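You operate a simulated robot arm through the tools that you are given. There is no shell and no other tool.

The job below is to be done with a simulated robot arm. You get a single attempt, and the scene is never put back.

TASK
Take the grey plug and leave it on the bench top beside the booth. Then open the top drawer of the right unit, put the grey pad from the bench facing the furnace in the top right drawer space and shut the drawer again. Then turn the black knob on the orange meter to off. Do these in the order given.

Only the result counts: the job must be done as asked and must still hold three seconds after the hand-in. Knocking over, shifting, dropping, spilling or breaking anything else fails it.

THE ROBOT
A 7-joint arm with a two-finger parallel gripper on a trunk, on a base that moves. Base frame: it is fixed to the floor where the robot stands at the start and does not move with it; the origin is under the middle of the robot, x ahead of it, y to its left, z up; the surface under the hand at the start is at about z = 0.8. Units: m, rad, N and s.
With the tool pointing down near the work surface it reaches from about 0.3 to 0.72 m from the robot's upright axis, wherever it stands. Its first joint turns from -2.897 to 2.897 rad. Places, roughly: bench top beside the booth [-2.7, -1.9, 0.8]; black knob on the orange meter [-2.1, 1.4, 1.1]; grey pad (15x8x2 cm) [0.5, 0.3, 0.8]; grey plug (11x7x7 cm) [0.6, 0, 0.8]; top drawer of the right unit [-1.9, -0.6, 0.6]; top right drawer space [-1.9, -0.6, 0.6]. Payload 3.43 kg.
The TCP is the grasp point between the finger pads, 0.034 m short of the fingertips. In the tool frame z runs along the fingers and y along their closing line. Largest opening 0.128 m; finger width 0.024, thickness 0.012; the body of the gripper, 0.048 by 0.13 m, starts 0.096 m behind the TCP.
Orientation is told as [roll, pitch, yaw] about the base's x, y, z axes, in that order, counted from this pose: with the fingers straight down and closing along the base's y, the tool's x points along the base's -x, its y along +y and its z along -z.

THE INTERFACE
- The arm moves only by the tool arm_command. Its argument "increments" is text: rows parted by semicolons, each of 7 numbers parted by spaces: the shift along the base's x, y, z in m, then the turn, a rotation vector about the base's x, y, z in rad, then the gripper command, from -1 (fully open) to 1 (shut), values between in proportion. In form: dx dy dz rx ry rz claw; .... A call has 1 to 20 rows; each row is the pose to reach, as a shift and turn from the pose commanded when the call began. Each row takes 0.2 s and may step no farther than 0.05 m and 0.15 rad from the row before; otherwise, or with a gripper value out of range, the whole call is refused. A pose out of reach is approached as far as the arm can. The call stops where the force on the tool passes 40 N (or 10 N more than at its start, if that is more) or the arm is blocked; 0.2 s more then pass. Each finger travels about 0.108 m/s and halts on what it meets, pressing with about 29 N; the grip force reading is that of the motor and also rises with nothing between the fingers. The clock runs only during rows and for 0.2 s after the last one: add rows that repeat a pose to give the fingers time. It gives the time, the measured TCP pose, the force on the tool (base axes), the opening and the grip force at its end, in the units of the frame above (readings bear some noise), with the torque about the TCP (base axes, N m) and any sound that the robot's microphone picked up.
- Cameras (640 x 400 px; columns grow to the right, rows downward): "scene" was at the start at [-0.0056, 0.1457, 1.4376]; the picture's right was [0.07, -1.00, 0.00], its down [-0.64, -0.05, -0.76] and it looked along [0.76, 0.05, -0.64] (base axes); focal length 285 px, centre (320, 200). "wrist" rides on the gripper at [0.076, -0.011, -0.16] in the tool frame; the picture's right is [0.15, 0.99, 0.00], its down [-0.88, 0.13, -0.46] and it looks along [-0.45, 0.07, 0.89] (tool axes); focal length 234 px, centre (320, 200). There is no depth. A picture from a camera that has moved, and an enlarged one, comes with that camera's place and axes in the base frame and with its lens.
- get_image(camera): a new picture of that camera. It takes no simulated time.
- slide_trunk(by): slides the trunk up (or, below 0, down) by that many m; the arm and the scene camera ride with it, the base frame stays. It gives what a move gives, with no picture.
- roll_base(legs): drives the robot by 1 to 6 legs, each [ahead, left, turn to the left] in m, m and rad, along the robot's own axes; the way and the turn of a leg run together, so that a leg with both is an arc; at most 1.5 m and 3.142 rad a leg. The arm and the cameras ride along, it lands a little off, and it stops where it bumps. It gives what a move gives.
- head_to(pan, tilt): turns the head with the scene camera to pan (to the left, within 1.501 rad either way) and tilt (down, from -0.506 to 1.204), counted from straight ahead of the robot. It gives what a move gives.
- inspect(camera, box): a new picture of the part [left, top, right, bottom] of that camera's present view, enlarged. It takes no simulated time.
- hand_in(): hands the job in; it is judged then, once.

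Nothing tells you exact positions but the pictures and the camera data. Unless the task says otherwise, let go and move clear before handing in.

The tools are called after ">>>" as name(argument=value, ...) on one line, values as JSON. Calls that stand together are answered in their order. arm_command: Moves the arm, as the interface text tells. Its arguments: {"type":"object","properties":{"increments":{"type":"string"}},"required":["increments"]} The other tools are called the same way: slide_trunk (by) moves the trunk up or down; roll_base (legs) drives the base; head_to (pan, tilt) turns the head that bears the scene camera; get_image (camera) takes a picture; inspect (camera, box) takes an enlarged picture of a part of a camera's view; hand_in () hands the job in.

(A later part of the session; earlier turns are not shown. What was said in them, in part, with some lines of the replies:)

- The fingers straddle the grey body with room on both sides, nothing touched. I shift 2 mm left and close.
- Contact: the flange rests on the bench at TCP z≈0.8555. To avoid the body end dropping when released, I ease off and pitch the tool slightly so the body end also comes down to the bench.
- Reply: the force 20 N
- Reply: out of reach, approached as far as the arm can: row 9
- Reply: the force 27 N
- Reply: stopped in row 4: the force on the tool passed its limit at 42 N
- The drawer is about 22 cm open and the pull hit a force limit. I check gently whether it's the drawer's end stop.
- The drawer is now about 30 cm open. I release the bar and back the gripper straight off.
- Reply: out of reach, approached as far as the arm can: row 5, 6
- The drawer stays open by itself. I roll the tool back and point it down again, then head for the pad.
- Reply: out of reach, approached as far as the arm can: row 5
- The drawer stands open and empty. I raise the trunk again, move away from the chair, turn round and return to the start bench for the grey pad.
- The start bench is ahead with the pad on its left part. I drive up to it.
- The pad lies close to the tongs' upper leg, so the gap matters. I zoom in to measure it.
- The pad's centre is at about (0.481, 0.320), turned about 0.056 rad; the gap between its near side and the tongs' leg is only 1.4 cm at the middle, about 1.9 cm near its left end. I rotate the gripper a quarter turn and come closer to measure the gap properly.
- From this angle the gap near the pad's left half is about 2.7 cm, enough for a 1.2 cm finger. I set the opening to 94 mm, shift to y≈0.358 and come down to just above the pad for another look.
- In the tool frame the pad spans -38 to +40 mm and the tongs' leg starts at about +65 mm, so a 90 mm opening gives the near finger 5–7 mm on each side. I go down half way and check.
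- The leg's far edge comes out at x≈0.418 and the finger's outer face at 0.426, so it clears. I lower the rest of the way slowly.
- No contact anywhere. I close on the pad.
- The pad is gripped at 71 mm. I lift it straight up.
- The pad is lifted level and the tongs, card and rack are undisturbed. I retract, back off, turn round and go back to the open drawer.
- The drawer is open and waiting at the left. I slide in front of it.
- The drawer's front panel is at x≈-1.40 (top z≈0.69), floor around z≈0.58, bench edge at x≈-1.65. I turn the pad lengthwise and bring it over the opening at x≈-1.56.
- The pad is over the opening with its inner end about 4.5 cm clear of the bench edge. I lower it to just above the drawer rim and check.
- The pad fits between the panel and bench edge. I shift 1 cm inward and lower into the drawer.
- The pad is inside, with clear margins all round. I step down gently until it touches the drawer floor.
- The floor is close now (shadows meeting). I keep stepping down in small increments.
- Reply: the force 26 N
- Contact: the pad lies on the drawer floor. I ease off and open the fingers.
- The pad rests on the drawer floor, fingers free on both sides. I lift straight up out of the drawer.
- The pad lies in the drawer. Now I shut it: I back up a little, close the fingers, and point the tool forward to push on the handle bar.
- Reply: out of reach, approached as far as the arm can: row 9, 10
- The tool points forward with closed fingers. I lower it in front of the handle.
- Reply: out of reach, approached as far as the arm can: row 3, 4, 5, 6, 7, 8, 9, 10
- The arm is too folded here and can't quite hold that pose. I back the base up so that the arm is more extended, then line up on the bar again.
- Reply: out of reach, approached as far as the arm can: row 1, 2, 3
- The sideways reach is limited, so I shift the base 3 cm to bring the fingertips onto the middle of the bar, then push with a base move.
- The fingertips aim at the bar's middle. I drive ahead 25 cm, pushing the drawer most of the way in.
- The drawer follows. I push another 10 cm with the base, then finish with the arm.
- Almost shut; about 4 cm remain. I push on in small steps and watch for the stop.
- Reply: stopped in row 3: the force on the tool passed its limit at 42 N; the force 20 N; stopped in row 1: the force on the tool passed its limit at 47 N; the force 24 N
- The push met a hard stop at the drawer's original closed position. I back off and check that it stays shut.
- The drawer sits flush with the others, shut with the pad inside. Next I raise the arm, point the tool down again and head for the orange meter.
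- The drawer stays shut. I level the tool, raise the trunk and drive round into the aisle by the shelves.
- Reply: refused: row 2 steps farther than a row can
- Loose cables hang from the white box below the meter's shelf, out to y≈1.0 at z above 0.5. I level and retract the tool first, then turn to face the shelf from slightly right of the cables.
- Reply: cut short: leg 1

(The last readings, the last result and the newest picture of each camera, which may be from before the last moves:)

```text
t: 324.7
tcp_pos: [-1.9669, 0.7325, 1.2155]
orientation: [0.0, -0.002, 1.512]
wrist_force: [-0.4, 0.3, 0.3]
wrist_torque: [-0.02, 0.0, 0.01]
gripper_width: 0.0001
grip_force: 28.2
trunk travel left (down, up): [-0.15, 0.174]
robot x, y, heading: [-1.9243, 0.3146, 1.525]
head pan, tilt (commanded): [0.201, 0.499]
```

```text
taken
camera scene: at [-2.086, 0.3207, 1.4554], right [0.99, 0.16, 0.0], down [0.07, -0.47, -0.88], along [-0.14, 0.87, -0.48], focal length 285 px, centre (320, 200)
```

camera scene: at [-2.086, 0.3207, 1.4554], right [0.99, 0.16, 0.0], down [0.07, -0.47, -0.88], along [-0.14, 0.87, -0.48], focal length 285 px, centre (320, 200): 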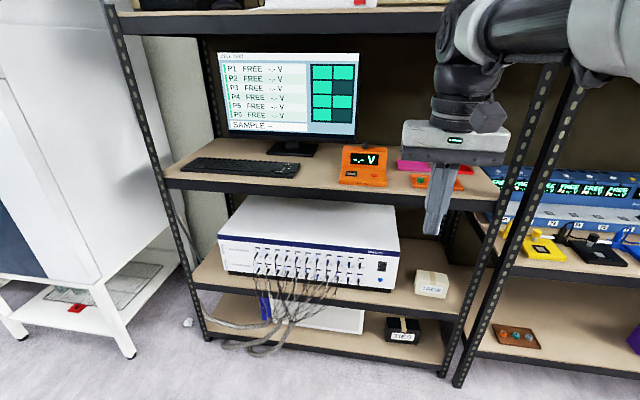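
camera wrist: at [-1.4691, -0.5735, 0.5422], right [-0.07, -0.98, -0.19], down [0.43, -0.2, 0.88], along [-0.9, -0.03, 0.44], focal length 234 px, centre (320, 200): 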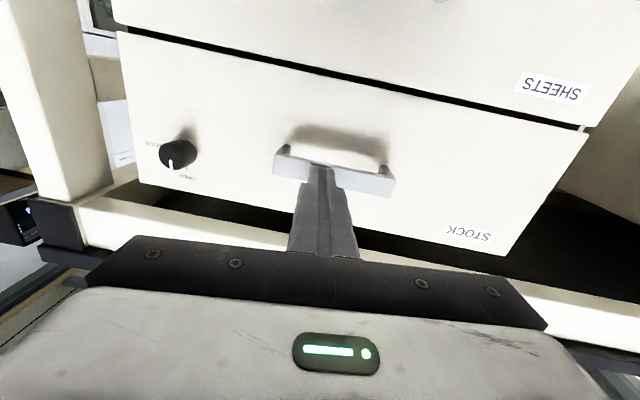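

The turn was cut short by something near the base's rear, though the robot now faces the shelf. I look to both sides to see what's close.

>>> head_to(pan=1.5, tilt=0.9)

>>> get_image(camera="scene")

>>> head_to(pan=-1.5, tilt=0.9)

>>> get_image(camera="scene")

```text
t: 326.1
tcp_pos: [-1.9661, 0.7328, 1.2158]
orientation: [0.0, -0.002, 1.513]
wrist_force: [1.0, -0.6, 0.1]
wrist_torque: [0.01, -0.01, 0.0]
gripper_width: 0.0002
grip_force: 28.5
trunk travel left (down, up): [-0.15, 0.174]
robot x, y, heading: [-1.9277, 0.315, 1.525]
head pan, tilt (commanded): [1.499, 0.901]
```

```text
taken
camera scene: at [-2.1468, 0.2396, 1.4215], right [0.12, 0.99, 0.0], down [0.78, -0.09, -0.62], along [-0.62, 0.07, -0.78], focal length 285 px, centre (320, 200)
```

scene: 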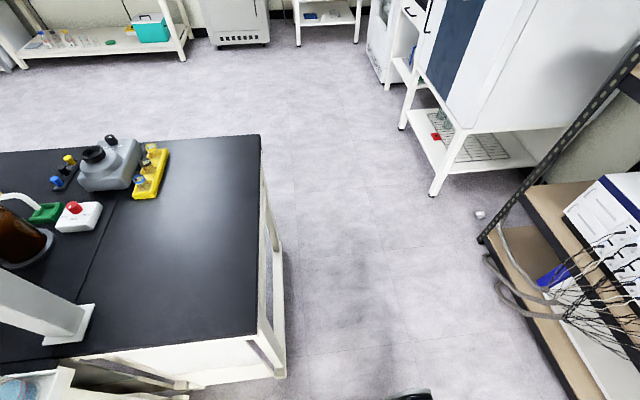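

```text
t: 328.7
tcp_pos: [-1.9666, 0.7314, 1.214]
orientation: [0.001, -0.001, 1.513]
wrist_force: [0.0, 0.5, -0.1]
wrist_torque: [0.0, 0.01, 0.01]
gripper_width: 0.0
grip_force: 29.2
trunk travel left (down, up): [-0.15, 0.174]
robot x, y, heading: [-1.9298, 0.314, 1.525]
head pan, tilt (commanded): [-1.499, 0.901]
```

```text
taken
camera scene: at [-2.0592, 0.3058, 1.4221], right [0.99, -0.17, 0.0], down [-0.13, -0.77, -0.63], along [0.1, 0.62, -0.78], focal length 285 px, centre (320, 200)
```

scene: 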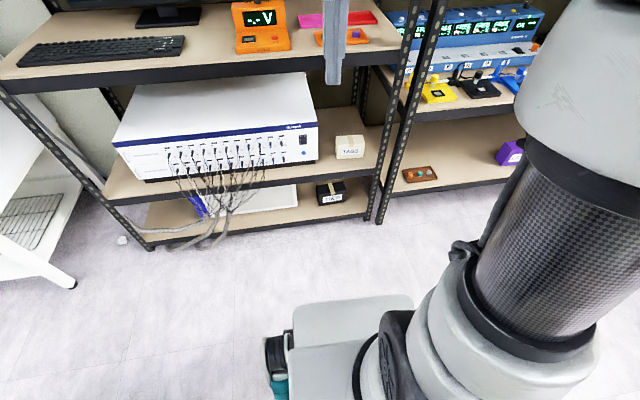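

>>> head_to(pan=0.3, tilt=0.5)

>>> get_image(camera="scene")

```text
t: 330.5
tcp_pos: [-1.9667, 0.7313, 1.2159]
orientation: [0.0, -0.002, 1.512]
wrist_force: [0.0, -0.3, 0.9]
wrist_torque: [0.03, -0.01, -0.03]
gripper_width: 0.0001
grip_force: 28.9
trunk travel left (down, up): [-0.15, 0.174]
robot x, y, heading: [-1.9256, 0.3115, 1.531]
head pan, tilt (commanded): [0.3, 0.499]
```

```text
taken
camera scene: at [-2.0948, 0.3189, 1.4554], right [0.97, 0.25, 0.0], down [0.12, -0.46, -0.88], along [-0.22, 0.85, -0.48], focal length 285 px, centre (320, 200)
```

scene: 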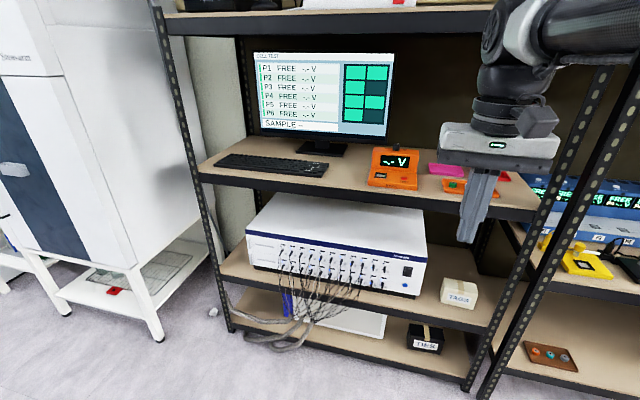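

The head was only blocked by the arm itself; the way ahead is clear. Now I zoom in on the orange meter and its knob.

>>> inspect(camera="scene", box=[360, 135, 430, 195])

>>> inspect(camera="scene", box=[385, 140, 410, 160])

```text
6.67 times, centred on (395, 165) of scene
camera zoom: at [-2.0948, 0.3189, 1.4554], right [0.97, 0.25, 0.0], down [0.12, -0.46, -0.88], along [-0.22, 0.85, -0.48], focal length 1901 px, centre (-180, 433)
```

zoom: 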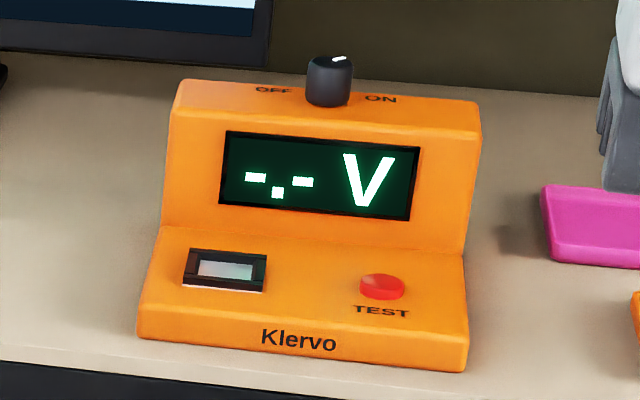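

```text
16.00 times, centred on (398, 150) of scene
camera zoom: at [-2.0948, 0.3189, 1.4554], right [0.97, 0.25, 0.0], down [0.12, -0.46, -0.88], along [-0.22, 0.85, -0.48], focal length 4562 px, centre (-920, 1000)
```

zoom: 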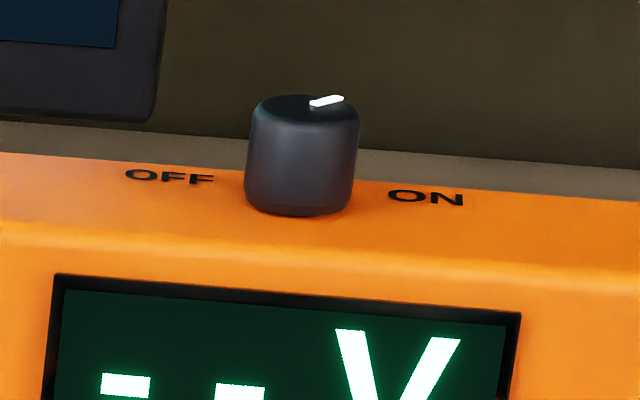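

The pointer currently aims toward ON (back right); OFF is at the left, so the knob must turn counter-clockwise. The knob is about 26 mm wide, centred near (-2.075, 1.43, 1.107). The upper shelf is low, so I tilt the tool forward before approaching.

>>> arm_command(increments="-0.01 0.03 0 0.14 0 0 1; -0.02 0.06 0 0.28 0 0 0.5; -0.03 0.09 0 0.42 0 0 0; -0.04 0.12 0 0.56 0 0 0; -0.05 0.14 0 0.70 0 0 0; -0.06 0.15 0 0.84 0 0 0; -0.07 0.15 0 0.92 0 0 0.1; -0.07 0.15 0 0.92 0 0 0.1")

>>> get_image(camera="wrist")

>>> get_image(camera="scene")

```text
t: 332.3
tcp_pos: [-2.0378, 0.8809, 1.2151]
orientation: [0.079, -0.921, 1.475]
wrist_force: [-0.2, -0.2, 0.2]
wrist_torque: [-0.01, 0.02, -0.01]
gripper_width: 0.0574
grip_force: 0.0
trunk travel left (down, up): [-0.15, 0.174]
robot x, y, heading: [-1.9292, 0.3144, 1.531]
head pan, tilt (commanded): [0.3, 0.499]
```

```text
taken
camera wrist: at [-2.032, 0.7073, 1.2511], right [-1.0, -0.05, -0.07], down [-0.08, 0.17, 0.98], along [-0.04, 0.98, -0.18], focal length 234 px, centre (320, 200)
```

wrist: 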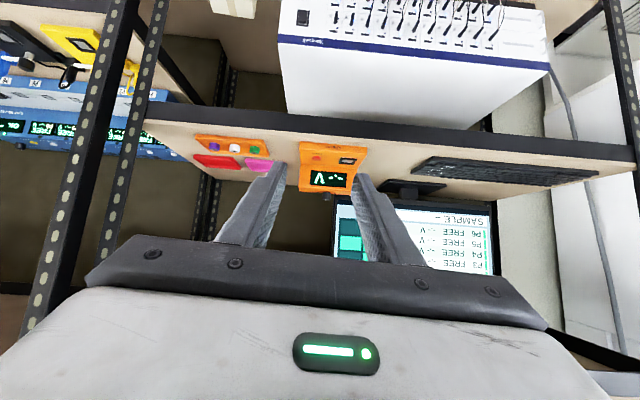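

```text
taken
camera scene: at [-2.0949, 0.3188, 1.4554], right [0.97, 0.25, 0.0], down [0.12, -0.46, -0.88], along [-0.22, 0.85, -0.48], focal length 285 px, centre (320, 200)
```

scene: 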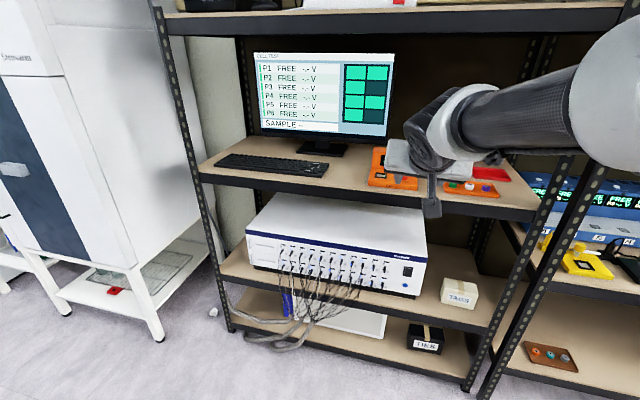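

The tool points forward and down at the meter. I drive closer to the shelf.

>>> roll_base(legs=[[0.36, 0.0, 0.03]])

>>> get_image(camera="wrist")

>>> get_image(camera="scene")

```text
t: 334.6
tcp_pos: [-2.0476, 1.2342, 1.2157]
orientation: [0.077, -0.919, 1.511]
wrist_force: [-0.3, -0.1, -0.1]
wrist_torque: [0.03, -0.01, 0.0]
gripper_width: 0.0578
grip_force: 0.1
trunk travel left (down, up): [-0.15, 0.174]
robot x, y, heading: [-1.9187, 0.6724, 1.557]
head pan, tilt (commanded): [0.3, 0.499]
```

```text
taken
camera wrist: at [-2.0358, 1.0606, 1.2513], right [-0.99, -0.09, -0.07], down [-0.08, 0.17, 0.98], along [-0.07, 0.98, -0.18], focal length 234 px, centre (320, 200)
```

wrist: 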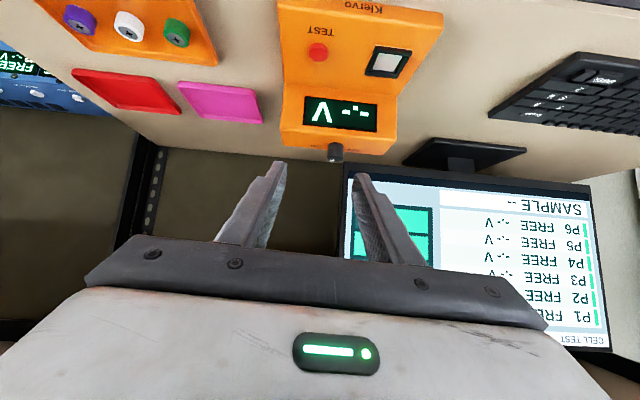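

```text
taken
camera scene: at [-2.0857, 0.6701, 1.4554], right [0.96, 0.29, 0.0], down [0.14, -0.46, -0.88], along [-0.25, 0.84, -0.48], focal length 285 px, centre (320, 200)
```

scene: 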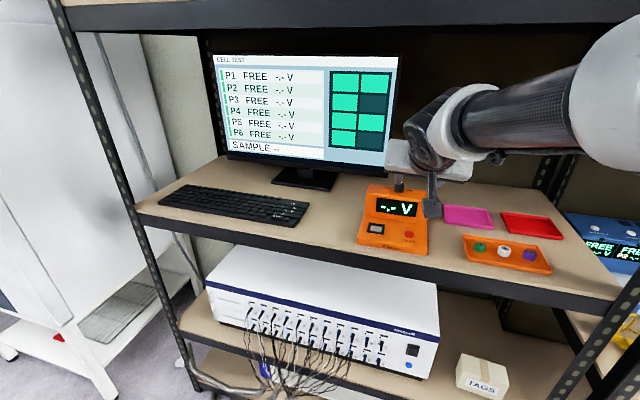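

>>> inspect(camera="wrist", box=[290, 90, 390, 170])

>>> inspect(camera="scene", box=[370, 165, 430, 215])

```text
5.00 times, centred on (340, 130) of wrist
camera zoom: at [-2.0358, 1.0606, 1.2513], right [-0.99, -0.09, -0.07], down [-0.08, 0.17, 0.98], along [-0.07, 0.98, -0.18], focal length 1171 px, centre (220, 550)
```

zoom: 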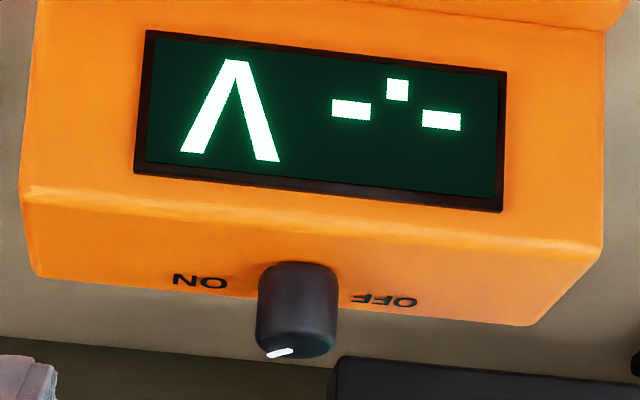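

```text
8.00 times, centred on (400, 190) of scene
camera zoom: at [-2.0857, 0.6701, 1.4554], right [0.96, 0.29, 0.0], down [0.14, -0.46, -0.88], along [-0.25, 0.84, -0.48], focal length 2281 px, centre (-320, 280)
```

zoom: 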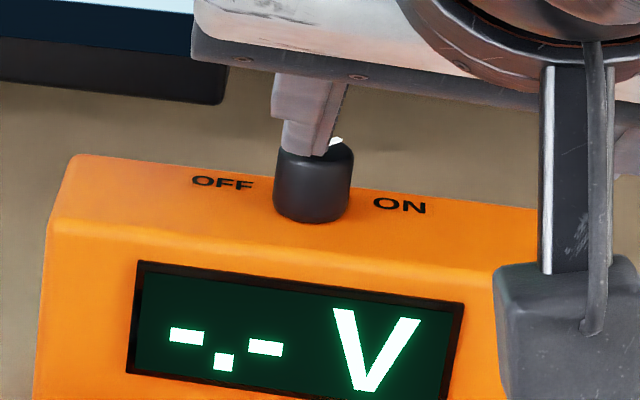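

The knob is at roughly (-2.077, 1.405, 1.107) with its pointer aimed back-right at ON. I level the finger closing line, tilt to about 60° and yaw the tool to the right so there's room to swing counter-clockwise.

>>> arm_command(increments="0 0 0 0.122 -0.047 0.036 0.1; 0 0 0 0.122 -0.047 0.036 0.1")

>>> arm_command(increments="-0.02 0.0 0 0 0 -0.125 0.1; -0.04 0.01 0 0 0 -0.25 0.1; -0.06 0.02 0 0 0 -0.375 0.1; -0.08 0.03 0 0 0 -0.5 0.1; -0.08 0.03 0 0 0 -0.5 0.1")

>>> get_image(camera="wrist")

>>> get_image(camera="scene")

```text
t: 335.2
tcp_pos: [-2.0487, 1.2339, 1.2159]
orientation: [-0.004, -1.041, 1.613]
wrist_force: [-0.5, 0.0, -0.9]
wrist_torque: [0.03, -0.03, 0.01]
gripper_width: 0.0577
grip_force: 0.0
trunk travel left (down, up): [-0.15, 0.174]
robot x, y, heading: [-1.9202, 0.6712, 1.57]
head pan, tilt (commanded): [0.3, 0.499]
```

```text
t: 336.4
tcp_pos: [-2.127, 1.2639, 1.2172]
orientation: [-0.006, -1.043, 1.11]
wrist_force: [-0.7, 0.5, 0.3]
wrist_torque: [0.0, -0.03, -0.05]
gripper_width: 0.0577
grip_force: 0.1
trunk travel left (down, up): [-0.15, 0.174]
robot x, y, heading: [-1.9217, 0.6731, 1.558]
head pan, tilt (commanded): [0.3, 0.499]
```

```text
taken
camera wrist: at [-2.1962, 1.1017, 1.2312], right [-0.92, 0.38, -0.13], down [-0.1, 0.1, 0.99], along [0.39, 0.92, -0.06], focal length 234 px, centre (320, 200)
```

wrist: 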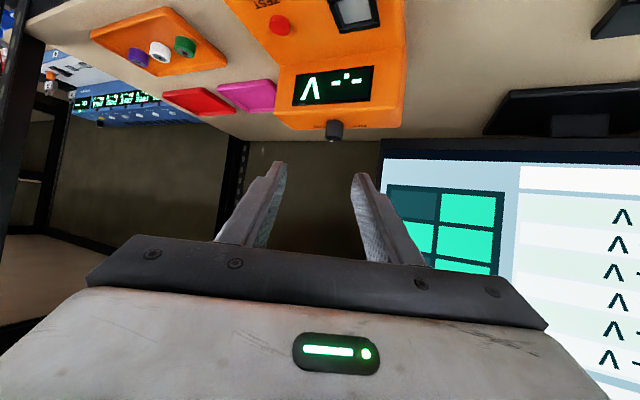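

```text
taken
camera scene: at [-2.0859, 0.6703, 1.4553], right [0.96, 0.29, 0.0], down [0.14, -0.46, -0.88], along [-0.25, 0.84, -0.48], focal length 285 px, centre (320, 200)
```

scene: 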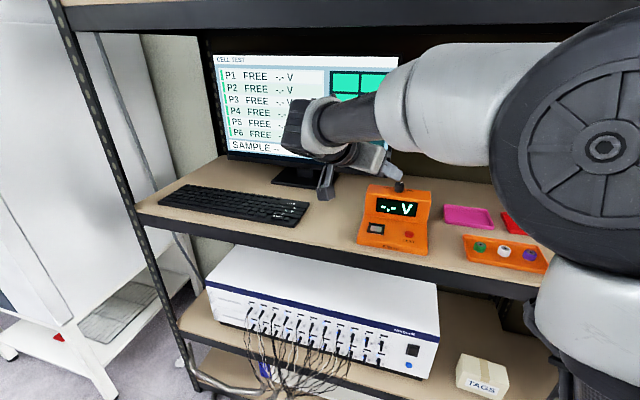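

>>> inspect(camera="wrist", box=[290, 80, 380, 160])

>>> inspect(camera="scene", box=[370, 160, 430, 210])

```text
5.00 times, centred on (335, 120) of wrist
camera zoom: at [-2.1962, 1.1017, 1.2312], right [-0.92, 0.38, -0.13], down [-0.1, 0.1, 0.99], along [0.39, 0.92, -0.06], focal length 1171 px, centre (245, 600)
```

zoom: 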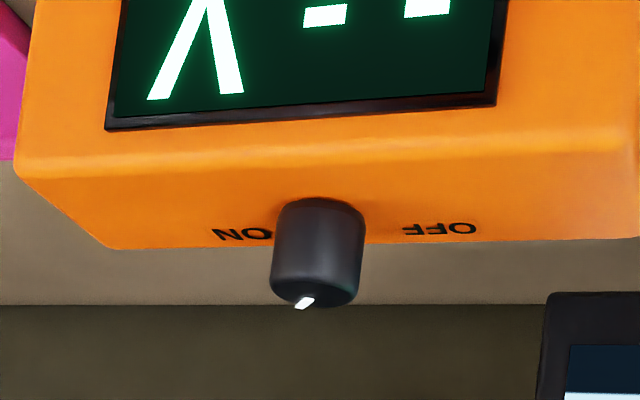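

```text
8.00 times, centred on (400, 185) of scene
camera zoom: at [-2.0859, 0.6703, 1.4553], right [0.96, 0.29, 0.0], down [0.14, -0.46, -0.88], along [-0.25, 0.84, -0.48], focal length 2281 px, centre (-320, 320)
```

zoom: 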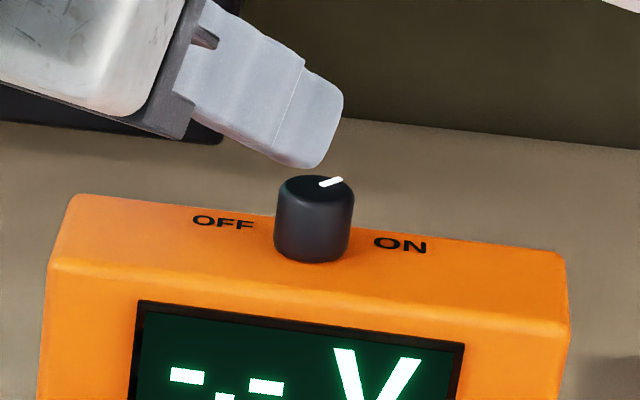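

Triangulated: knob centre ≈ (-2.077, 1.402), from z≈1.100 to 1.1235. I move over it with the fingers straddling, still just above its top.

>>> arm_command(increments="0.015 0.04 -0.015 0 0 0 0.1; 0.029 0.082 -0.03 0 0 0 0.1; 0.0425 0.124 -0.05 0 0 0 0.1; 0.0425 0.124 -0.05 0 0 0 0.1")

>>> get_image(camera="wrist")

>>> inspect(camera="scene", box=[350, 140, 450, 220])

```text
t: 337.4
tcp_pos: [-2.0862, 1.3863, 1.1623]
orientation: [-0.009, -1.042, 1.113]
wrist_force: [-0.4, 0.9, -0.3]
wrist_torque: [0.03, 0.04, 0.01]
gripper_width: 0.0574
grip_force: 0.0
trunk travel left (down, up): [-0.15, 0.174]
robot x, y, heading: [-1.9184, 0.6729, 1.564]
head pan, tilt (commanded): [0.3, 0.499]
```

```text
taken
camera wrist: at [-2.1547, 1.2239, 1.1772], right [-0.92, 0.37, -0.13], down [-0.1, 0.11, 0.99], along [0.38, 0.92, -0.06], focal length 234 px, centre (320, 200)
```

wrist: 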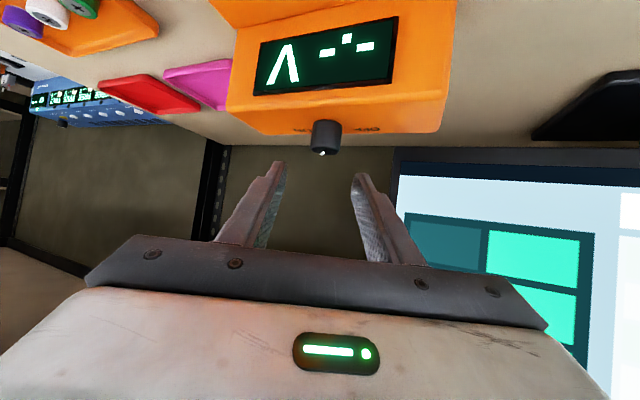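

```text
5.00 times, centred on (400, 180) of scene
camera zoom: at [-2.0857, 0.6704, 1.4554], right [0.96, 0.29, 0.0], down [0.14, -0.46, -0.88], along [-0.25, 0.84, -0.48], focal length 1426 px, centre (-80, 300)
```

zoom: 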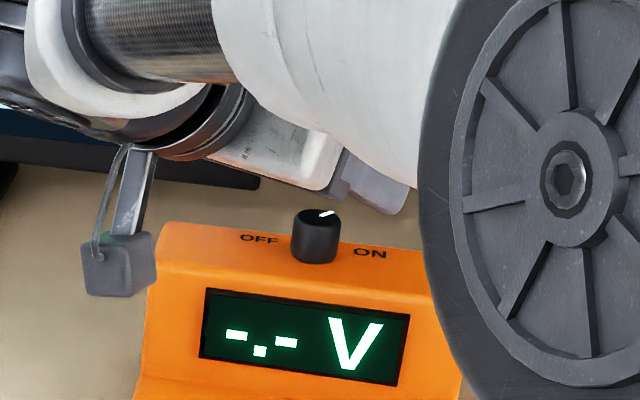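

>>> inspect(camera="wrist", box=[260, 90, 400, 210])

```text
3.33 times, centred on (330, 150) of wrist
camera zoom: at [-2.1547, 1.2239, 1.1772], right [-0.92, 0.37, -0.13], down [-0.1, 0.11, 0.99], along [0.38, 0.92, -0.06], focal length 781 px, centre (287, 367)
```

zoom: 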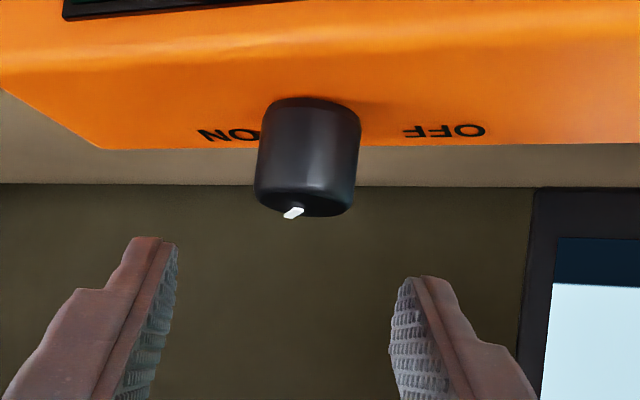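

In the tool frame the knob is centred between the fingers (y≈+1 mm), 22 mm ahead and 52 mm below the TCP. I come down around it in steps.

>>> arm_command(increments="0.001 0.002 -0.01 0 0 0 0.1; 0.0018 0.0036 -0.02 0 0 0 0.1; 0.0018 0.0036 -0.024 0 0 0 0.1; 0.0018 0.0036 -0.024 0 0 0 0.1")

>>> inspect(camera="wrist", box=[260, 90, 400, 210])

>>> inspect(camera="scene", box=[360, 150, 440, 210])

```text
t: 338.4
tcp_pos: [-2.0846, 1.3906, 1.1399]
orientation: [-0.005, -1.043, 1.113]
wrist_force: [-0.2, 0.3, 0.2]
wrist_torque: [0.0, 0.01, 0.01]
gripper_width: 0.0576
grip_force: 0.2
trunk travel left (down, up): [-0.15, 0.174]
robot x, y, heading: [-1.9157, 0.6705, 1.564]
head pan, tilt (commanded): [0.3, 0.499]
```

```text
3.33 times, centred on (330, 150) of wrist
camera zoom: at [-2.1528, 1.2276, 1.1557], right [-0.92, 0.37, -0.13], down [-0.1, 0.11, 0.99], along [0.38, 0.92, -0.06], focal length 781 px, centre (287, 367)
```

zoom: 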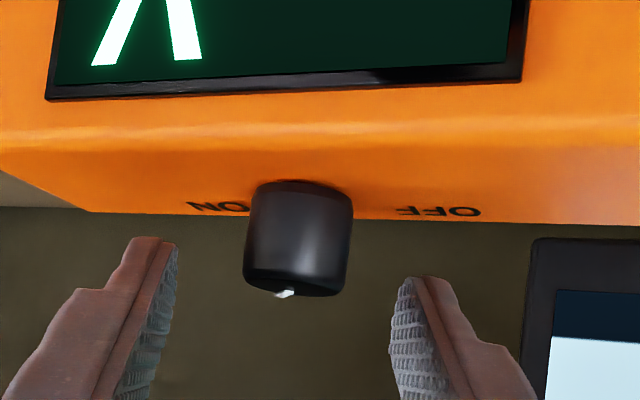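

```text
6.67 times, centred on (400, 180) of scene
camera zoom: at [-2.0857, 0.6701, 1.4554], right [0.96, 0.29, 0.0], down [0.14, -0.46, -0.88], along [-0.25, 0.84, -0.48], focal length 1901 px, centre (-213, 333)
```

zoom: 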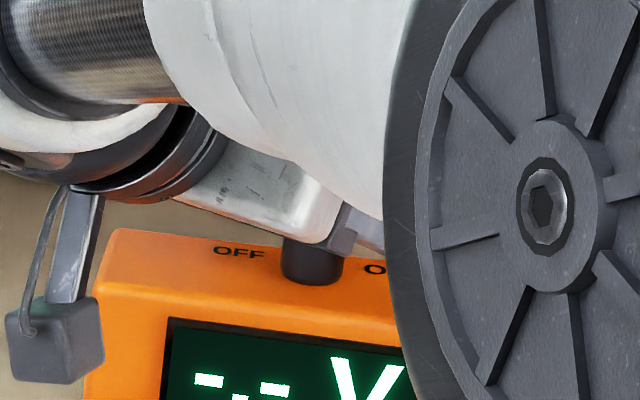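

>>> arm_command(increments="0 0 -0.004 0 0 0 0.1; 0 0 -0.008 0 0 0 0.1; 0 0 -0.008 0 0 0 0.1")

>>> inspect(camera="wrist", box=[260, 90, 400, 210])

```text
t: 339.2
tcp_pos: [-2.0849, 1.3922, 1.1324]
orientation: [-0.007, -1.041, 1.113]
wrist_force: [-0.5, -0.3, -0.4]
wrist_torque: [-0.01, -0.02, 0.01]
gripper_width: 0.0576
grip_force: 0.0
trunk travel left (down, up): [-0.15, 0.174]
robot x, y, heading: [-1.9159, 0.6712, 1.565]
head pan, tilt (commanded): [0.3, 0.499]
```

```text
3.33 times, centred on (330, 150) of wrist
camera zoom: at [-2.1532, 1.2287, 1.1483], right [-0.92, 0.38, -0.13], down [-0.1, 0.11, 0.99], along [0.38, 0.92, -0.06], focal length 781 px, centre (287, 367)
```

zoom: 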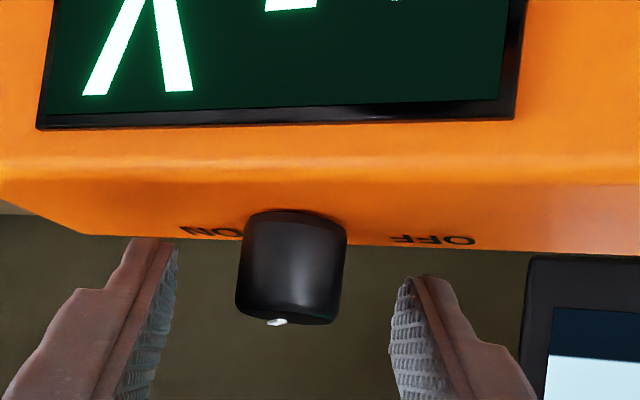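

The knob is centred sideways. I back off 6 mm along the tool's heading and lower 2 mm for a better bite, then close.

>>> arm_command(increments="-0.0027 -0.0054 -0.002 0 0 0 0.1; -0.0027 -0.0054 -0.002 0 0 0 0.1")

>>> arm_command(increments="0 0 0 0 0 0 0.3; 0 0 0 0 0 0 0.5; 0 0 0 0 0 0 0.7; 0 0 0 0 0 0 1; 0 0 0 0 0 0 1")

>>> inspect(camera="wrist", box=[260, 90, 400, 210])

```text
t: 339.8
tcp_pos: [-2.0874, 1.3853, 1.132]
orientation: [-0.005, -1.041, 1.113]
wrist_force: [0.4, 0.6, 0.4]
wrist_torque: [-0.01, -0.02, 0.03]
gripper_width: 0.0577
grip_force: 0.0
trunk travel left (down, up): [-0.15, 0.174]
robot x, y, heading: [-1.923, 0.6672, 1.561]
head pan, tilt (commanded): [0.3, 0.499]
```

```text
t: 341.0
tcp_pos: [-2.0864, 1.3862, 1.1333]
orientation: [-0.006, -1.041, 1.113]
wrist_force: [3.0, -2.9, -1.5]
wrist_torque: [0.18, -0.03, -0.07]
gripper_width: 0.0242
grip_force: 44.7
trunk travel left (down, up): [-0.15, 0.174]
robot x, y, heading: [-1.9215, 0.6734, 1.565]
head pan, tilt (commanded): [0.3, 0.499]
```

```text
3.33 times, centred on (330, 150) of wrist
camera zoom: at [-2.1552, 1.2236, 1.1473], right [-0.92, 0.38, -0.13], down [-0.1, 0.11, 0.99], along [0.39, 0.92, -0.06], focal length 781 px, centre (287, 367)
```

zoom: 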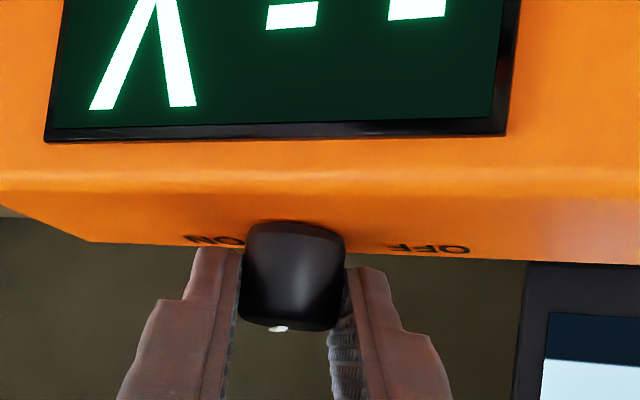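

The knob is gripped (24 mm), but maybe only by the very fingertips. I open, move 6 mm forward and close again to see whether the grip is on the full diameter.

>>> arm_command(increments="0 0 0 0 0 0 0.5; 0 0 0 0 0 0 0.3; 0.0027 0.0054 0 0 0 0 0.3; 0.0027 0.0054 0 0 0 0 0.3; 0.0027 0.0054 0 0 0 0 0.6; 0.0027 0.0054 0 0 0 0 1; 0.0027 0.0054 0 0 0 0 1; 0.0027 0.0054 0 0 0 0 1")

>>> inspect(camera="wrist", box=[260, 90, 400, 210])

```text
t: 342.8
tcp_pos: [-2.0838, 1.391, 1.1328]
orientation: [-0.004, -1.041, 1.114]
wrist_force: [0.4, -0.8, -0.9]
wrist_torque: [-0.01, 0.06, 0.0]
gripper_width: 0.0242
grip_force: 44.9
trunk travel left (down, up): [-0.15, 0.174]
robot x, y, heading: [-1.9182, 0.6722, 1.561]
head pan, tilt (commanded): [0.3, 0.499]
```

```text
3.33 times, centred on (330, 150) of wrist
camera zoom: at [-2.1525, 1.2285, 1.1467], right [-0.92, 0.38, -0.13], down [-0.1, 0.11, 0.99], along [0.38, 0.92, -0.06], focal length 781 px, centre (287, 367)
```

zoom: 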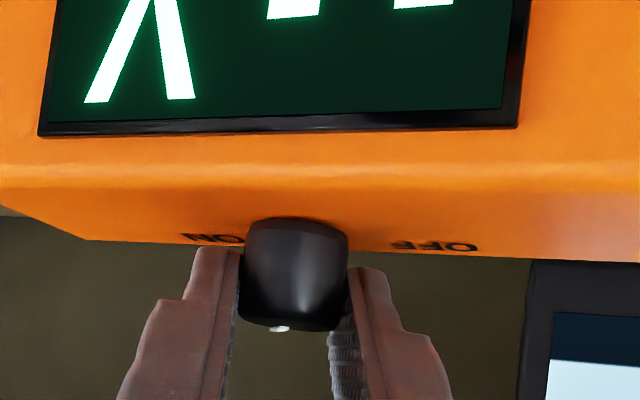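

The width is unchanged, so the grip is on the full diameter; the knob's axis is about 13 mm ahead of the TCP. I now swing the tool counter-clockwise about the knob's axis in small steps, watching the forces.

>>> arm_command(increments="0.0009 -0.0004 0 0 0 0.075 1; 0.0018 -0.0007 0 0 0 0.15 1; 0.0028 -0.001 0 0 0 0.225 1; 0.0037 -0.0012 0 0 0 0.3 1; 0.0037 -0.0012 0 0 0 0.3 1")

>>> inspect(camera="wrist", box=[260, 90, 400, 210])

```text
t: 344.0
tcp_pos: [-2.0807, 1.3897, 1.1319]
orientation: [-0.005, -1.042, 1.417]
wrist_force: [-3.8, 2.5, -2.4]
wrist_torque: [0.2, 0.18, 0.05]
gripper_width: 0.0247
grip_force: 45.5
trunk travel left (down, up): [-0.15, 0.174]
robot x, y, heading: [-1.9194, 0.6678, 1.563]
head pan, tilt (commanded): [0.3, 0.499]
```

```text
3.33 times, centred on (330, 150) of wrist
camera zoom: at [-2.0983, 1.2146, 1.1467], right [-0.99, 0.08, -0.13], down [-0.12, 0.07, 0.99], along [0.09, 0.99, -0.06], focal length 781 px, centre (287, 367)
```

zoom: 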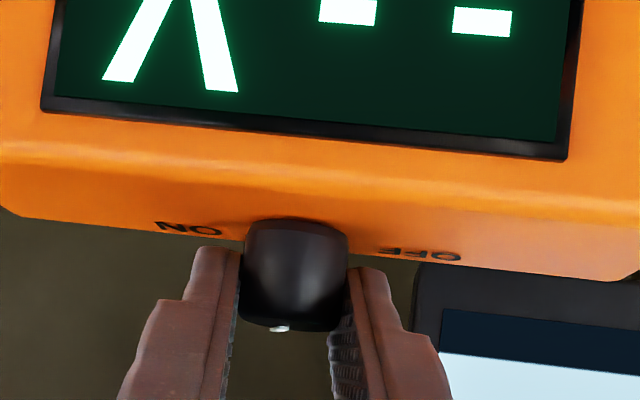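

The knob turns with the fingers and the forces stay small. I continue.

>>> arm_command(increments="0.001 -0.0001 0 0 0 0.075 1; 0.002 -0.0002 0 0 0 0.15 1; 0.003 -0.0001 0 0 0 0.225 1; 0.0039 0 0 0 0 0.3 1; 0.0039 0 0 0 0 0.3 1")

>>> arm_command(increments="0.001 0.0002 0 0 0 0.075 1; 0.0019 0.0004 0 0 0 0.15 1; 0.0029 0.0008 0 0 0 0.225 1; 0.0038 0.0011 0 0 0 0.3 1; 0.0038 0.0011 0 0 0 0.3 1")

>>> get_image(camera="wrist")

>>> get_image(camera="scene")

```text
t: 345.2
tcp_pos: [-2.0778, 1.3901, 1.1318]
orientation: [-0.005, -1.042, 1.715]
wrist_force: [-11.9, 6.9, 1.4]
wrist_torque: [-0.04, 0.5, 0.08]
gripper_width: 0.0244
grip_force: 45.7
trunk travel left (down, up): [-0.15, 0.174]
robot x, y, heading: [-1.919, 0.6697, 1.567]
head pan, tilt (commanded): [0.3, 0.499]
```

```text
t: 346.4
tcp_pos: [-2.0753, 1.3903, 1.1319]
orientation: [-0.003, -1.043, 2.015]
wrist_force: [-12.1, 9.0, 8.9]
wrist_torque: [0.04, 0.68, 0.06]
gripper_width: 0.0242
grip_force: 45.0
trunk travel left (down, up): [-0.15, 0.174]
robot x, y, heading: [-1.9176, 0.668, 1.561]
head pan, tilt (commanded): [0.3, 0.499]
```

```text
taken
camera wrist: at [-1.9905, 1.2362, 1.1471], right [-0.86, -0.49, -0.13], down [-0.14, -0.01, 0.99], along [-0.49, 0.87, -0.06], focal length 234 px, centre (320, 200)
```

wrist: 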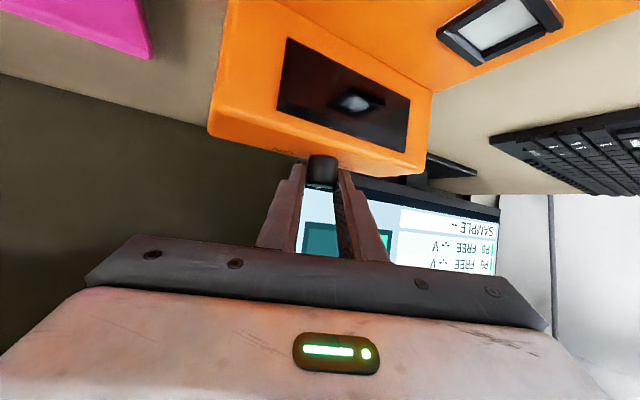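

```text
taken
camera scene: at [-2.0868, 0.6702, 1.4552], right [0.96, 0.29, 0.0], down [0.14, -0.46, -0.88], along [-0.25, 0.84, -0.48], focal length 285 px, centre (320, 200)
```

scene: 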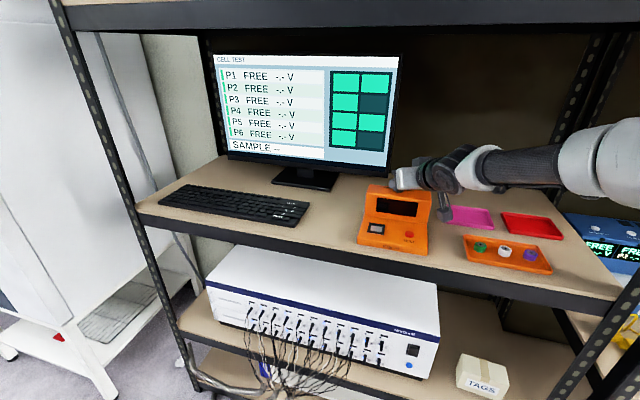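

The display has gone dark, so the knob is past the switching point; the meter itself hasn't moved. The pointer should go all the way to the OFF side, so I relieve the small side load and keep turning.

>>> arm_command(increments="-0.0012 0.0011 -0.0005 0 0 0 1; -0.0025 0.0022 -0.001 0 0 0 1; -0.0025 0.0022 -0.001 0 0 0 1")

>>> arm_command(increments="0.0007 0.0003 0 0 0 0.075 1; 0.0014 0.0006 0 0 0 0.15 1; 0.0021 0.001 0 0 0 0.225 1; 0.0028 0.0013 0 0 0 0.3 1; 0.0028 0.0013 0 0 0 0.3 1")

>>> inspect(camera="wrist", box=[260, 90, 400, 210])

>>> inspect(camera="scene", box=[350, 150, 450, 260])

```text
t: 347.2
tcp_pos: [-2.0758, 1.3912, 1.1338]
orientation: [-0.01, -1.044, 2.019]
wrist_force: [-2.4, -17.2, 14.6]
wrist_torque: [-0.4, 0.33, 0.14]
gripper_width: 0.0243
grip_force: 45.1
trunk travel left (down, up): [-0.15, 0.174]
robot x, y, heading: [-1.9201, 0.6699, 1.559]
head pan, tilt (commanded): [0.3, 0.499]
```

```text
t: 348.4
tcp_pos: [-2.0731, 1.3919, 1.1331]
orientation: [-0.005, -1.046, 2.316]
wrist_force: [0.6, -8.3, 17.6]
wrist_torque: [-0.05, 0.7, 0.07]
gripper_width: 0.0243
grip_force: 44.8
trunk travel left (down, up): [-0.15, 0.174]
robot x, y, heading: [-1.9211, 0.6714, 1.562]
head pan, tilt (commanded): [0.3, 0.499]
```

```text
3.33 times, centred on (330, 150) of wrist
camera zoom: at [-1.9468, 1.2694, 1.1471], right [-0.68, -0.72, -0.13], down [-0.13, -0.06, 0.99], along [-0.72, 0.69, -0.06], focal length 781 px, centre (287, 367)
```

zoom: 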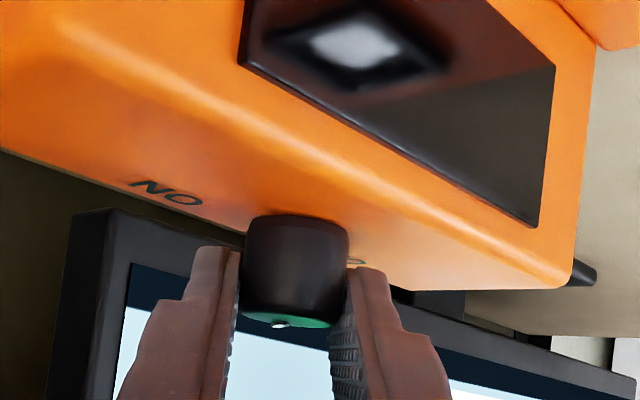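

```text
3.64 times, centred on (400, 205) of scene
camera zoom: at [-2.0852, 0.6677, 1.4555], right [0.96, 0.29, 0.0], down [0.14, -0.46, -0.88], along [-0.25, 0.84, -0.48], focal length 1037 px, centre (29, 182)
```

zoom: 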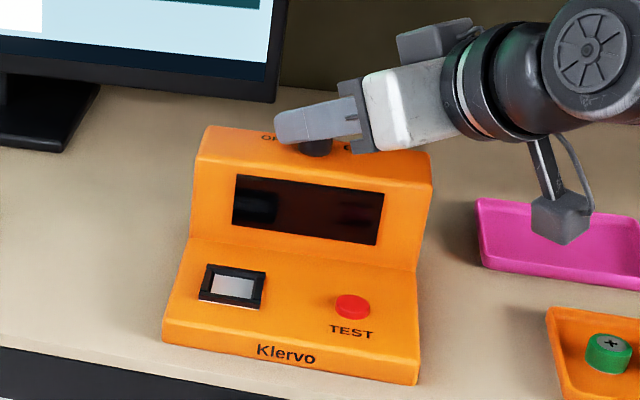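

The knob keeps following (about 69° so far). I lift 1.5 mm to relieve the vertical load and go on in small steps, watching for a stop or slip.

>>> arm_command(increments="0 -0.0008 0.001 0 0 0 1; 0.0 -0.0015 0.002 0 0 0 1; 0 -0.0015 0.002 0 0 0 1")

>>> arm_command(increments="0.0006 0.0005 0 0 0 0.075 1; 0.0012 0.001 0 0 0 0.15 1; 0.0012 0.001 0 0 0 0.15 1")

>>> inspect(camera="wrist", box=[260, 90, 400, 210])

```text
t: 349.2
tcp_pos: [-2.0735, 1.3921, 1.1326]
orientation: [-0.005, -1.041, 2.314]
wrist_force: [-4.0, 4.2, 6.8]
wrist_torque: [1.02, 0.88, -0.01]
gripper_width: 0.0242
grip_force: 45.5
trunk travel left (down, up): [-0.15, 0.174]
robot x, y, heading: [-1.9191, 0.6714, 1.561]
head pan, tilt (commanded): [0.3, 0.499]
```

```text
t: 350.0
tcp_pos: [-2.0728, 1.3936, 1.1322]
orientation: [-0.004, -1.04, 2.465]
wrist_force: [-7.8, -1.9, 4.7]
wrist_torque: [0.1, 0.59, 0.05]
gripper_width: 0.0245
grip_force: 45.1
trunk travel left (down, up): [-0.15, 0.174]
robot x, y, heading: [-1.9177, 0.6709, 1.561]
head pan, tilt (commanded): [0.3, 0.499]
```

```text
3.33 times, centred on (330, 150) of wrist
camera zoom: at [-1.9286, 1.2912, 1.1478], right [-0.56, -0.82, -0.13], down [-0.12, -0.07, 0.99], along [-0.82, 0.57, -0.06], focal length 781 px, centre (287, 367)
```

zoom: 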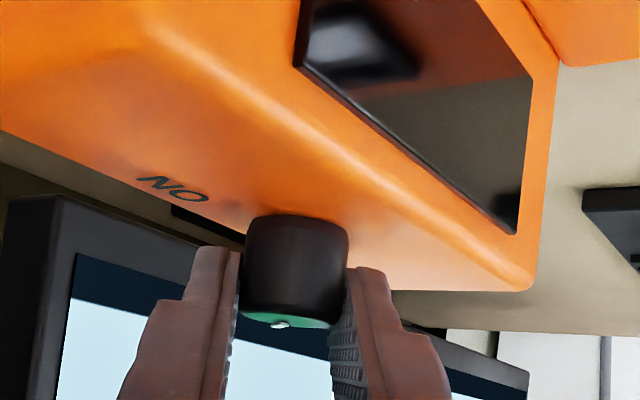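

>>> arm_command(increments="0.0004 0.0007 0 0 0 0.075 1; 0.0008 0.0014 0 0 0 0.15 1; 0.0008 0.0014 0 0 0 0.15 1")

>>> inspect(camera="wrist", box=[260, 90, 400, 210])

>>> inspect(camera="scene", box=[350, 150, 450, 260])

```text
t: 350.8
tcp_pos: [-2.0723, 1.3942, 1.1333]
orientation: [-0.006, -1.041, 2.615]
wrist_force: [-5.4, -3.9, 3.9]
wrist_torque: [-0.35, 0.38, -0.41]
gripper_width: 0.0243
grip_force: 44.4
trunk travel left (down, up): [-0.15, 0.174]
robot x, y, heading: [-1.9166, 0.6777, 1.565]
head pan, tilt (commanded): [0.3, 0.499]
```

```text
3.33 times, centred on (330, 150) of wrist
camera zoom: at [-1.914, 1.3147, 1.1476], right [-0.44, -0.89, -0.13], down [-0.11, -0.09, 0.99], along [-0.89, 0.45, -0.06], focal length 781 px, centre (287, 367)
```

zoom: 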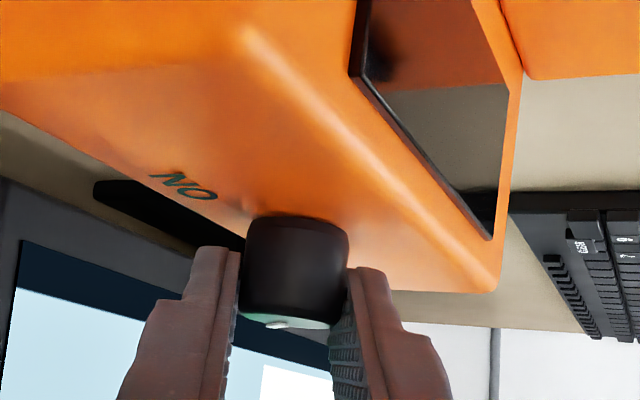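

```text
3.64 times, centred on (400, 205) of scene
camera zoom: at [-2.0861, 0.6694, 1.4553], right [0.96, 0.29, 0.0], down [0.14, -0.46, -0.88], along [-0.25, 0.84, -0.48], focal length 1037 px, centre (29, 182)
```

zoom: 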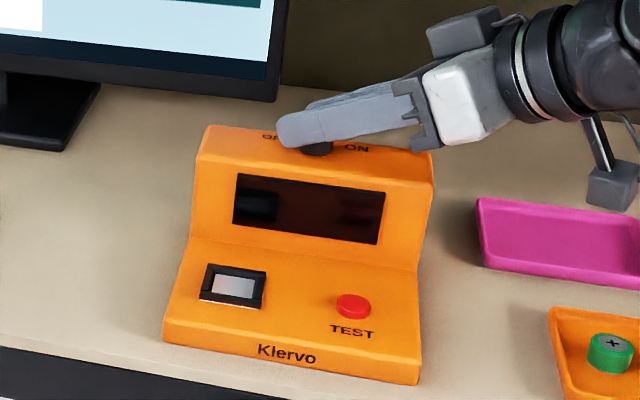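

A resisting torque (−0.41 N·m) has appeared and the mark shifted slightly in the fingers, so the knob seems to be at its OFF stop. I release and move up and away to check the pointer.

>>> arm_command(increments="0 0 0 0 0 0 0.7; 0 0 0 0 0 0 0.4; 0 0 0 0 0 0 0.1; 0 0 0 0 0 0 0.1; 0.002 -0.001 0.02 0 0 0 0.1; 0.005 -0.003 0.045 0 0 0 0.1; 0.03 -0.02 0.06 0 0 0 0.1; 0.065 -0.04 0.06 0 0 0 0.1; 0.065 -0.04 0.06 0 0 0 0.1")

>>> inspect(camera="scene", box=[350, 150, 450, 260])

>>> inspect(camera="scene", box=[380, 170, 415, 200])

>>> get_image(camera="wrist")

```text
t: 352.8
tcp_pos: [-2.0042, 1.3525, 1.1929]
orientation: [-0.006, -1.042, 2.614]
wrist_force: [0.5, -0.4, -1.2]
wrist_torque: [0.0, 0.01, -0.02]
gripper_width: 0.0575
grip_force: 0.0
trunk travel left (down, up): [-0.15, 0.174]
robot x, y, heading: [-1.9154, 0.6751, 1.564]
head pan, tilt (commanded): [0.3, 0.499]
```

```text
3.64 times, centred on (400, 205) of scene
camera zoom: at [-2.0855, 0.67, 1.4554], right [0.96, 0.29, 0.0], down [0.14, -0.46, -0.88], along [-0.25, 0.84, -0.48], focal length 1037 px, centre (29, 182)
```

zoom: 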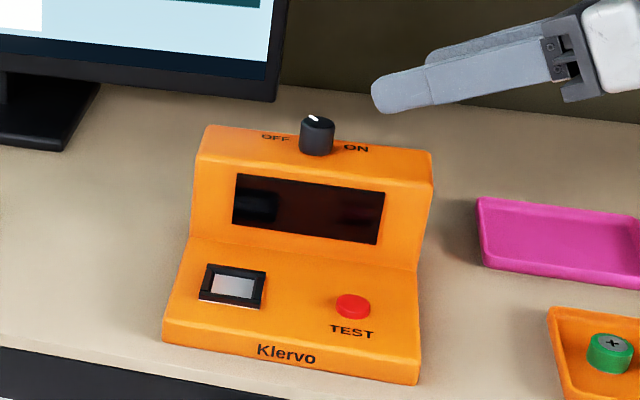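

```text
13.33 times, centred on (398, 185) of scene
camera zoom: at [-2.0855, 0.67, 1.4554], right [0.96, 0.29, 0.0], down [0.14, -0.46, -0.88], along [-0.25, 0.84, -0.48], focal length 3802 px, centre (-713, 400)
```

zoom: 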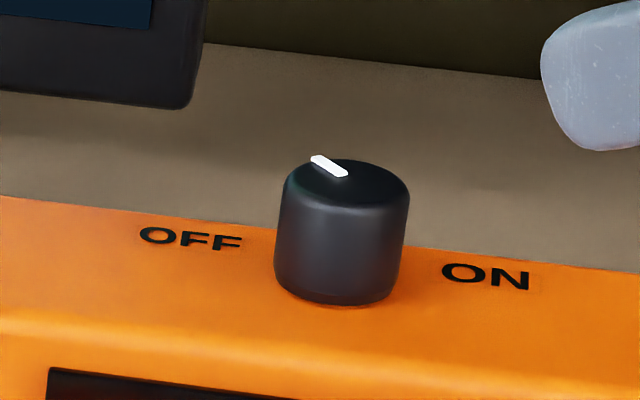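

```text
taken
camera wrist: at [-1.8459, 1.2728, 1.2083], right [-0.44, -0.89, -0.13], down [-0.11, -0.09, 0.99], along [-0.89, 0.45, -0.06], focal length 234 px, centre (320, 200)
```

wrist: 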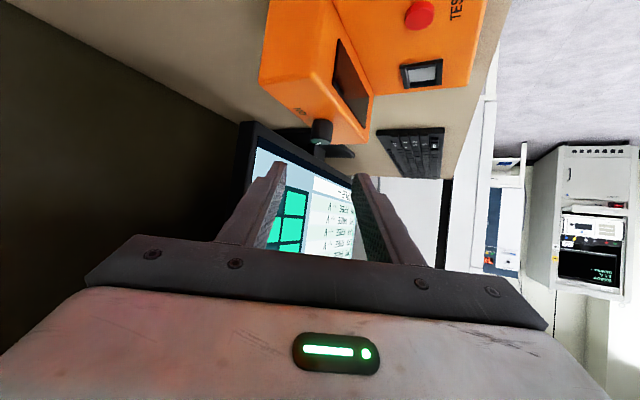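

The pointer now aims at about 136° (45° left of straight back), a turn of about 90° from ON, so it's at OFF, the display is dark and the meter hasn't shifted. I retreat the arm from the shelf and back the robot away.

>>> arm_command(increments="0.005 -0.045 0.0 0 0 0 0.1; 0.01 -0.09 0.0 0 0 0 0.1; 0.015 -0.135 0.0 0 0 0 0.1; 0.02 -0.18 0 0 0 0 0.1; 0.02 -0.2 0 0 0 0 0.1; 0.02 -0.2 0 0 0 0 0.1")

>>> roll_base(legs=[[-0.22, 0, 0]])

>>> get_image(camera="scene")

>>> inspect(camera="scene", box=[350, 120, 450, 200])

```text
t: 354.2
tcp_pos: [-1.985, 1.1585, 1.1937]
orientation: [-0.006, -1.043, 2.613]
wrist_force: [-0.1, -0.8, -0.8]
wrist_torque: [0.05, 0.03, 0.01]
gripper_width: 0.0576
grip_force: 0.0
trunk travel left (down, up): [-0.15, 0.174]
robot x, y, heading: [-1.9197, 0.673, 1.561]
head pan, tilt (commanded): [0.3, 0.499]
```

```text
t: 355.9
tcp_pos: [-1.9853, 0.94, 1.1933]
orientation: [-0.006, -1.043, 2.609]
wrist_force: [0.4, 0.3, 0.8]
wrist_torque: [-0.03, 0.0, 0.01]
gripper_width: 0.0577
grip_force: 0.1
trunk travel left (down, up): [-0.15, 0.174]
robot x, y, heading: [-1.9213, 0.4543, 1.555]
head pan, tilt (commanded): [0.3, 0.499]
```

```text
taken
camera scene: at [-2.088, 0.4538, 1.4554], right [0.96, 0.28, 0.0], down [0.14, -0.46, -0.88], along [-0.25, 0.84, -0.48], focal length 285 px, centre (320, 200)
```

scene: 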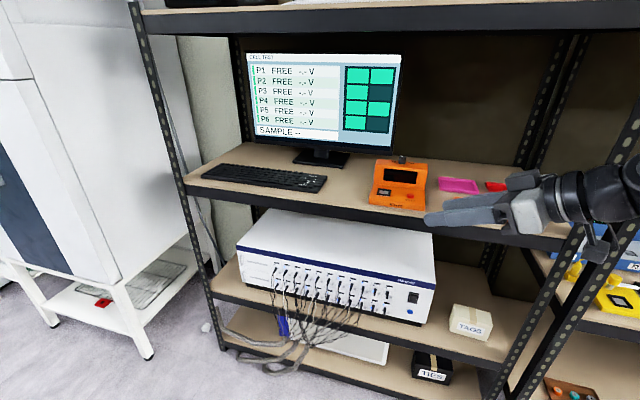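

```text
5.00 times, centred on (400, 160) of scene
camera zoom: at [-2.088, 0.4538, 1.4554], right [0.96, 0.28, 0.0], down [0.14, -0.46, -0.88], along [-0.25, 0.84, -0.48], focal length 1426 px, centre (-80, 400)
```

zoom: 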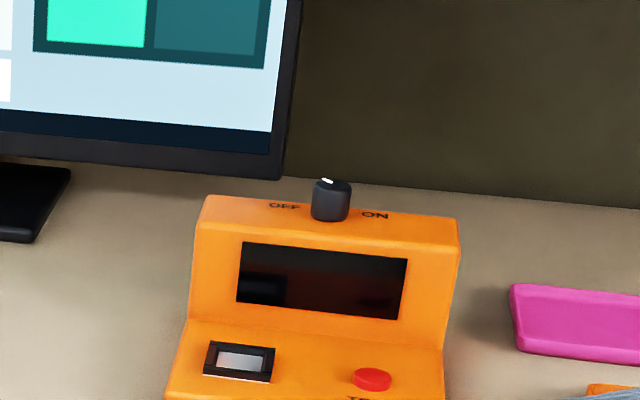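

Knob at OFF and display dark, arm clear. As a last check I turn to look at the bench end where the earlier base move was cut short, to be sure nothing was disturbed.

>>> roll_base(legs=[[0.1, 0, 0], [0, 0, 1.5]])

>>> head_to(pan=1.3, tilt=0.5)

>>> get_image(camera="scene")

```text
t: 360.9
tcp_pos: [-2.4078, 0.5097, 1.1932]
orientation: [-0.005, -1.043, -2.142]
wrist_force: [0.3, -0.3, 0.6]
wrist_torque: [0.01, 0.02, -0.01]
gripper_width: 0.0576
grip_force: 0.0
trunk travel left (down, up): [-0.15, 0.174]
robot x, y, heading: [-1.9198, 0.5539, 3.088]
head pan, tilt (commanded): [0.3, 0.499]
```

```text
t: 362.2
tcp_pos: [-2.4085, 0.5093, 1.1941]
orientation: [-0.005, -1.043, -2.143]
wrist_force: [0.0, 0.3, -0.8]
wrist_torque: [0.01, -0.01, 0.0]
gripper_width: 0.0575
grip_force: 0.0
trunk travel left (down, up): [-0.15, 0.174]
robot x, y, heading: [-1.917, 0.5553, 3.088]
head pan, tilt (commanded): [1.3, 0.499]
```

```text
taken
camera scene: at [-1.866, 0.3238, 1.4554], right [-0.95, 0.32, 0.0], down [0.15, 0.45, -0.88], along [-0.28, -0.83, -0.48], focal length 285 px, centre (320, 200)
```

scene: 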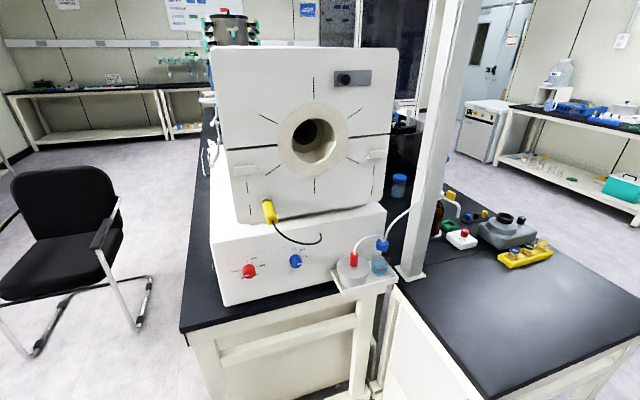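

The bench end, tray with bottles and chair all stand as before, and no drawer sticks out. The plug lies on the bench by the booth, the pad is in the shut top drawer, and the meter knob is at OFF. I hand in.

>>> hand_in()

```text
The job is handed in.
```

I did all three parts in the order you gave and handed the job in. I don't know yet how it was judged.

- **Grey plug:** it lies on the bench top beside the booth, at about (-2.71, -1.91). I saw it resting there after I let go; I didn't look at it again before handing in.
- **Grey pad and drawer:** the pad lies flat on the floor of the right unit's top drawer. I pushed the drawer in until it hit its stop, and it stayed flush with the other drawers after I backed off.
- **Black knob on the orange meter:** I turned it about 90° from ON to OFF. The meter's display is dark, and the meter moved by no more than about 1 mm.

One base move near the shelves was reported as cut short, so the base may have touched something there. I looked at the nearby bench end afterwards, and the bottles, tray and chair looked as before. I saw nothing else knocked or shifted. The arm was clear of everything at the hand-in.
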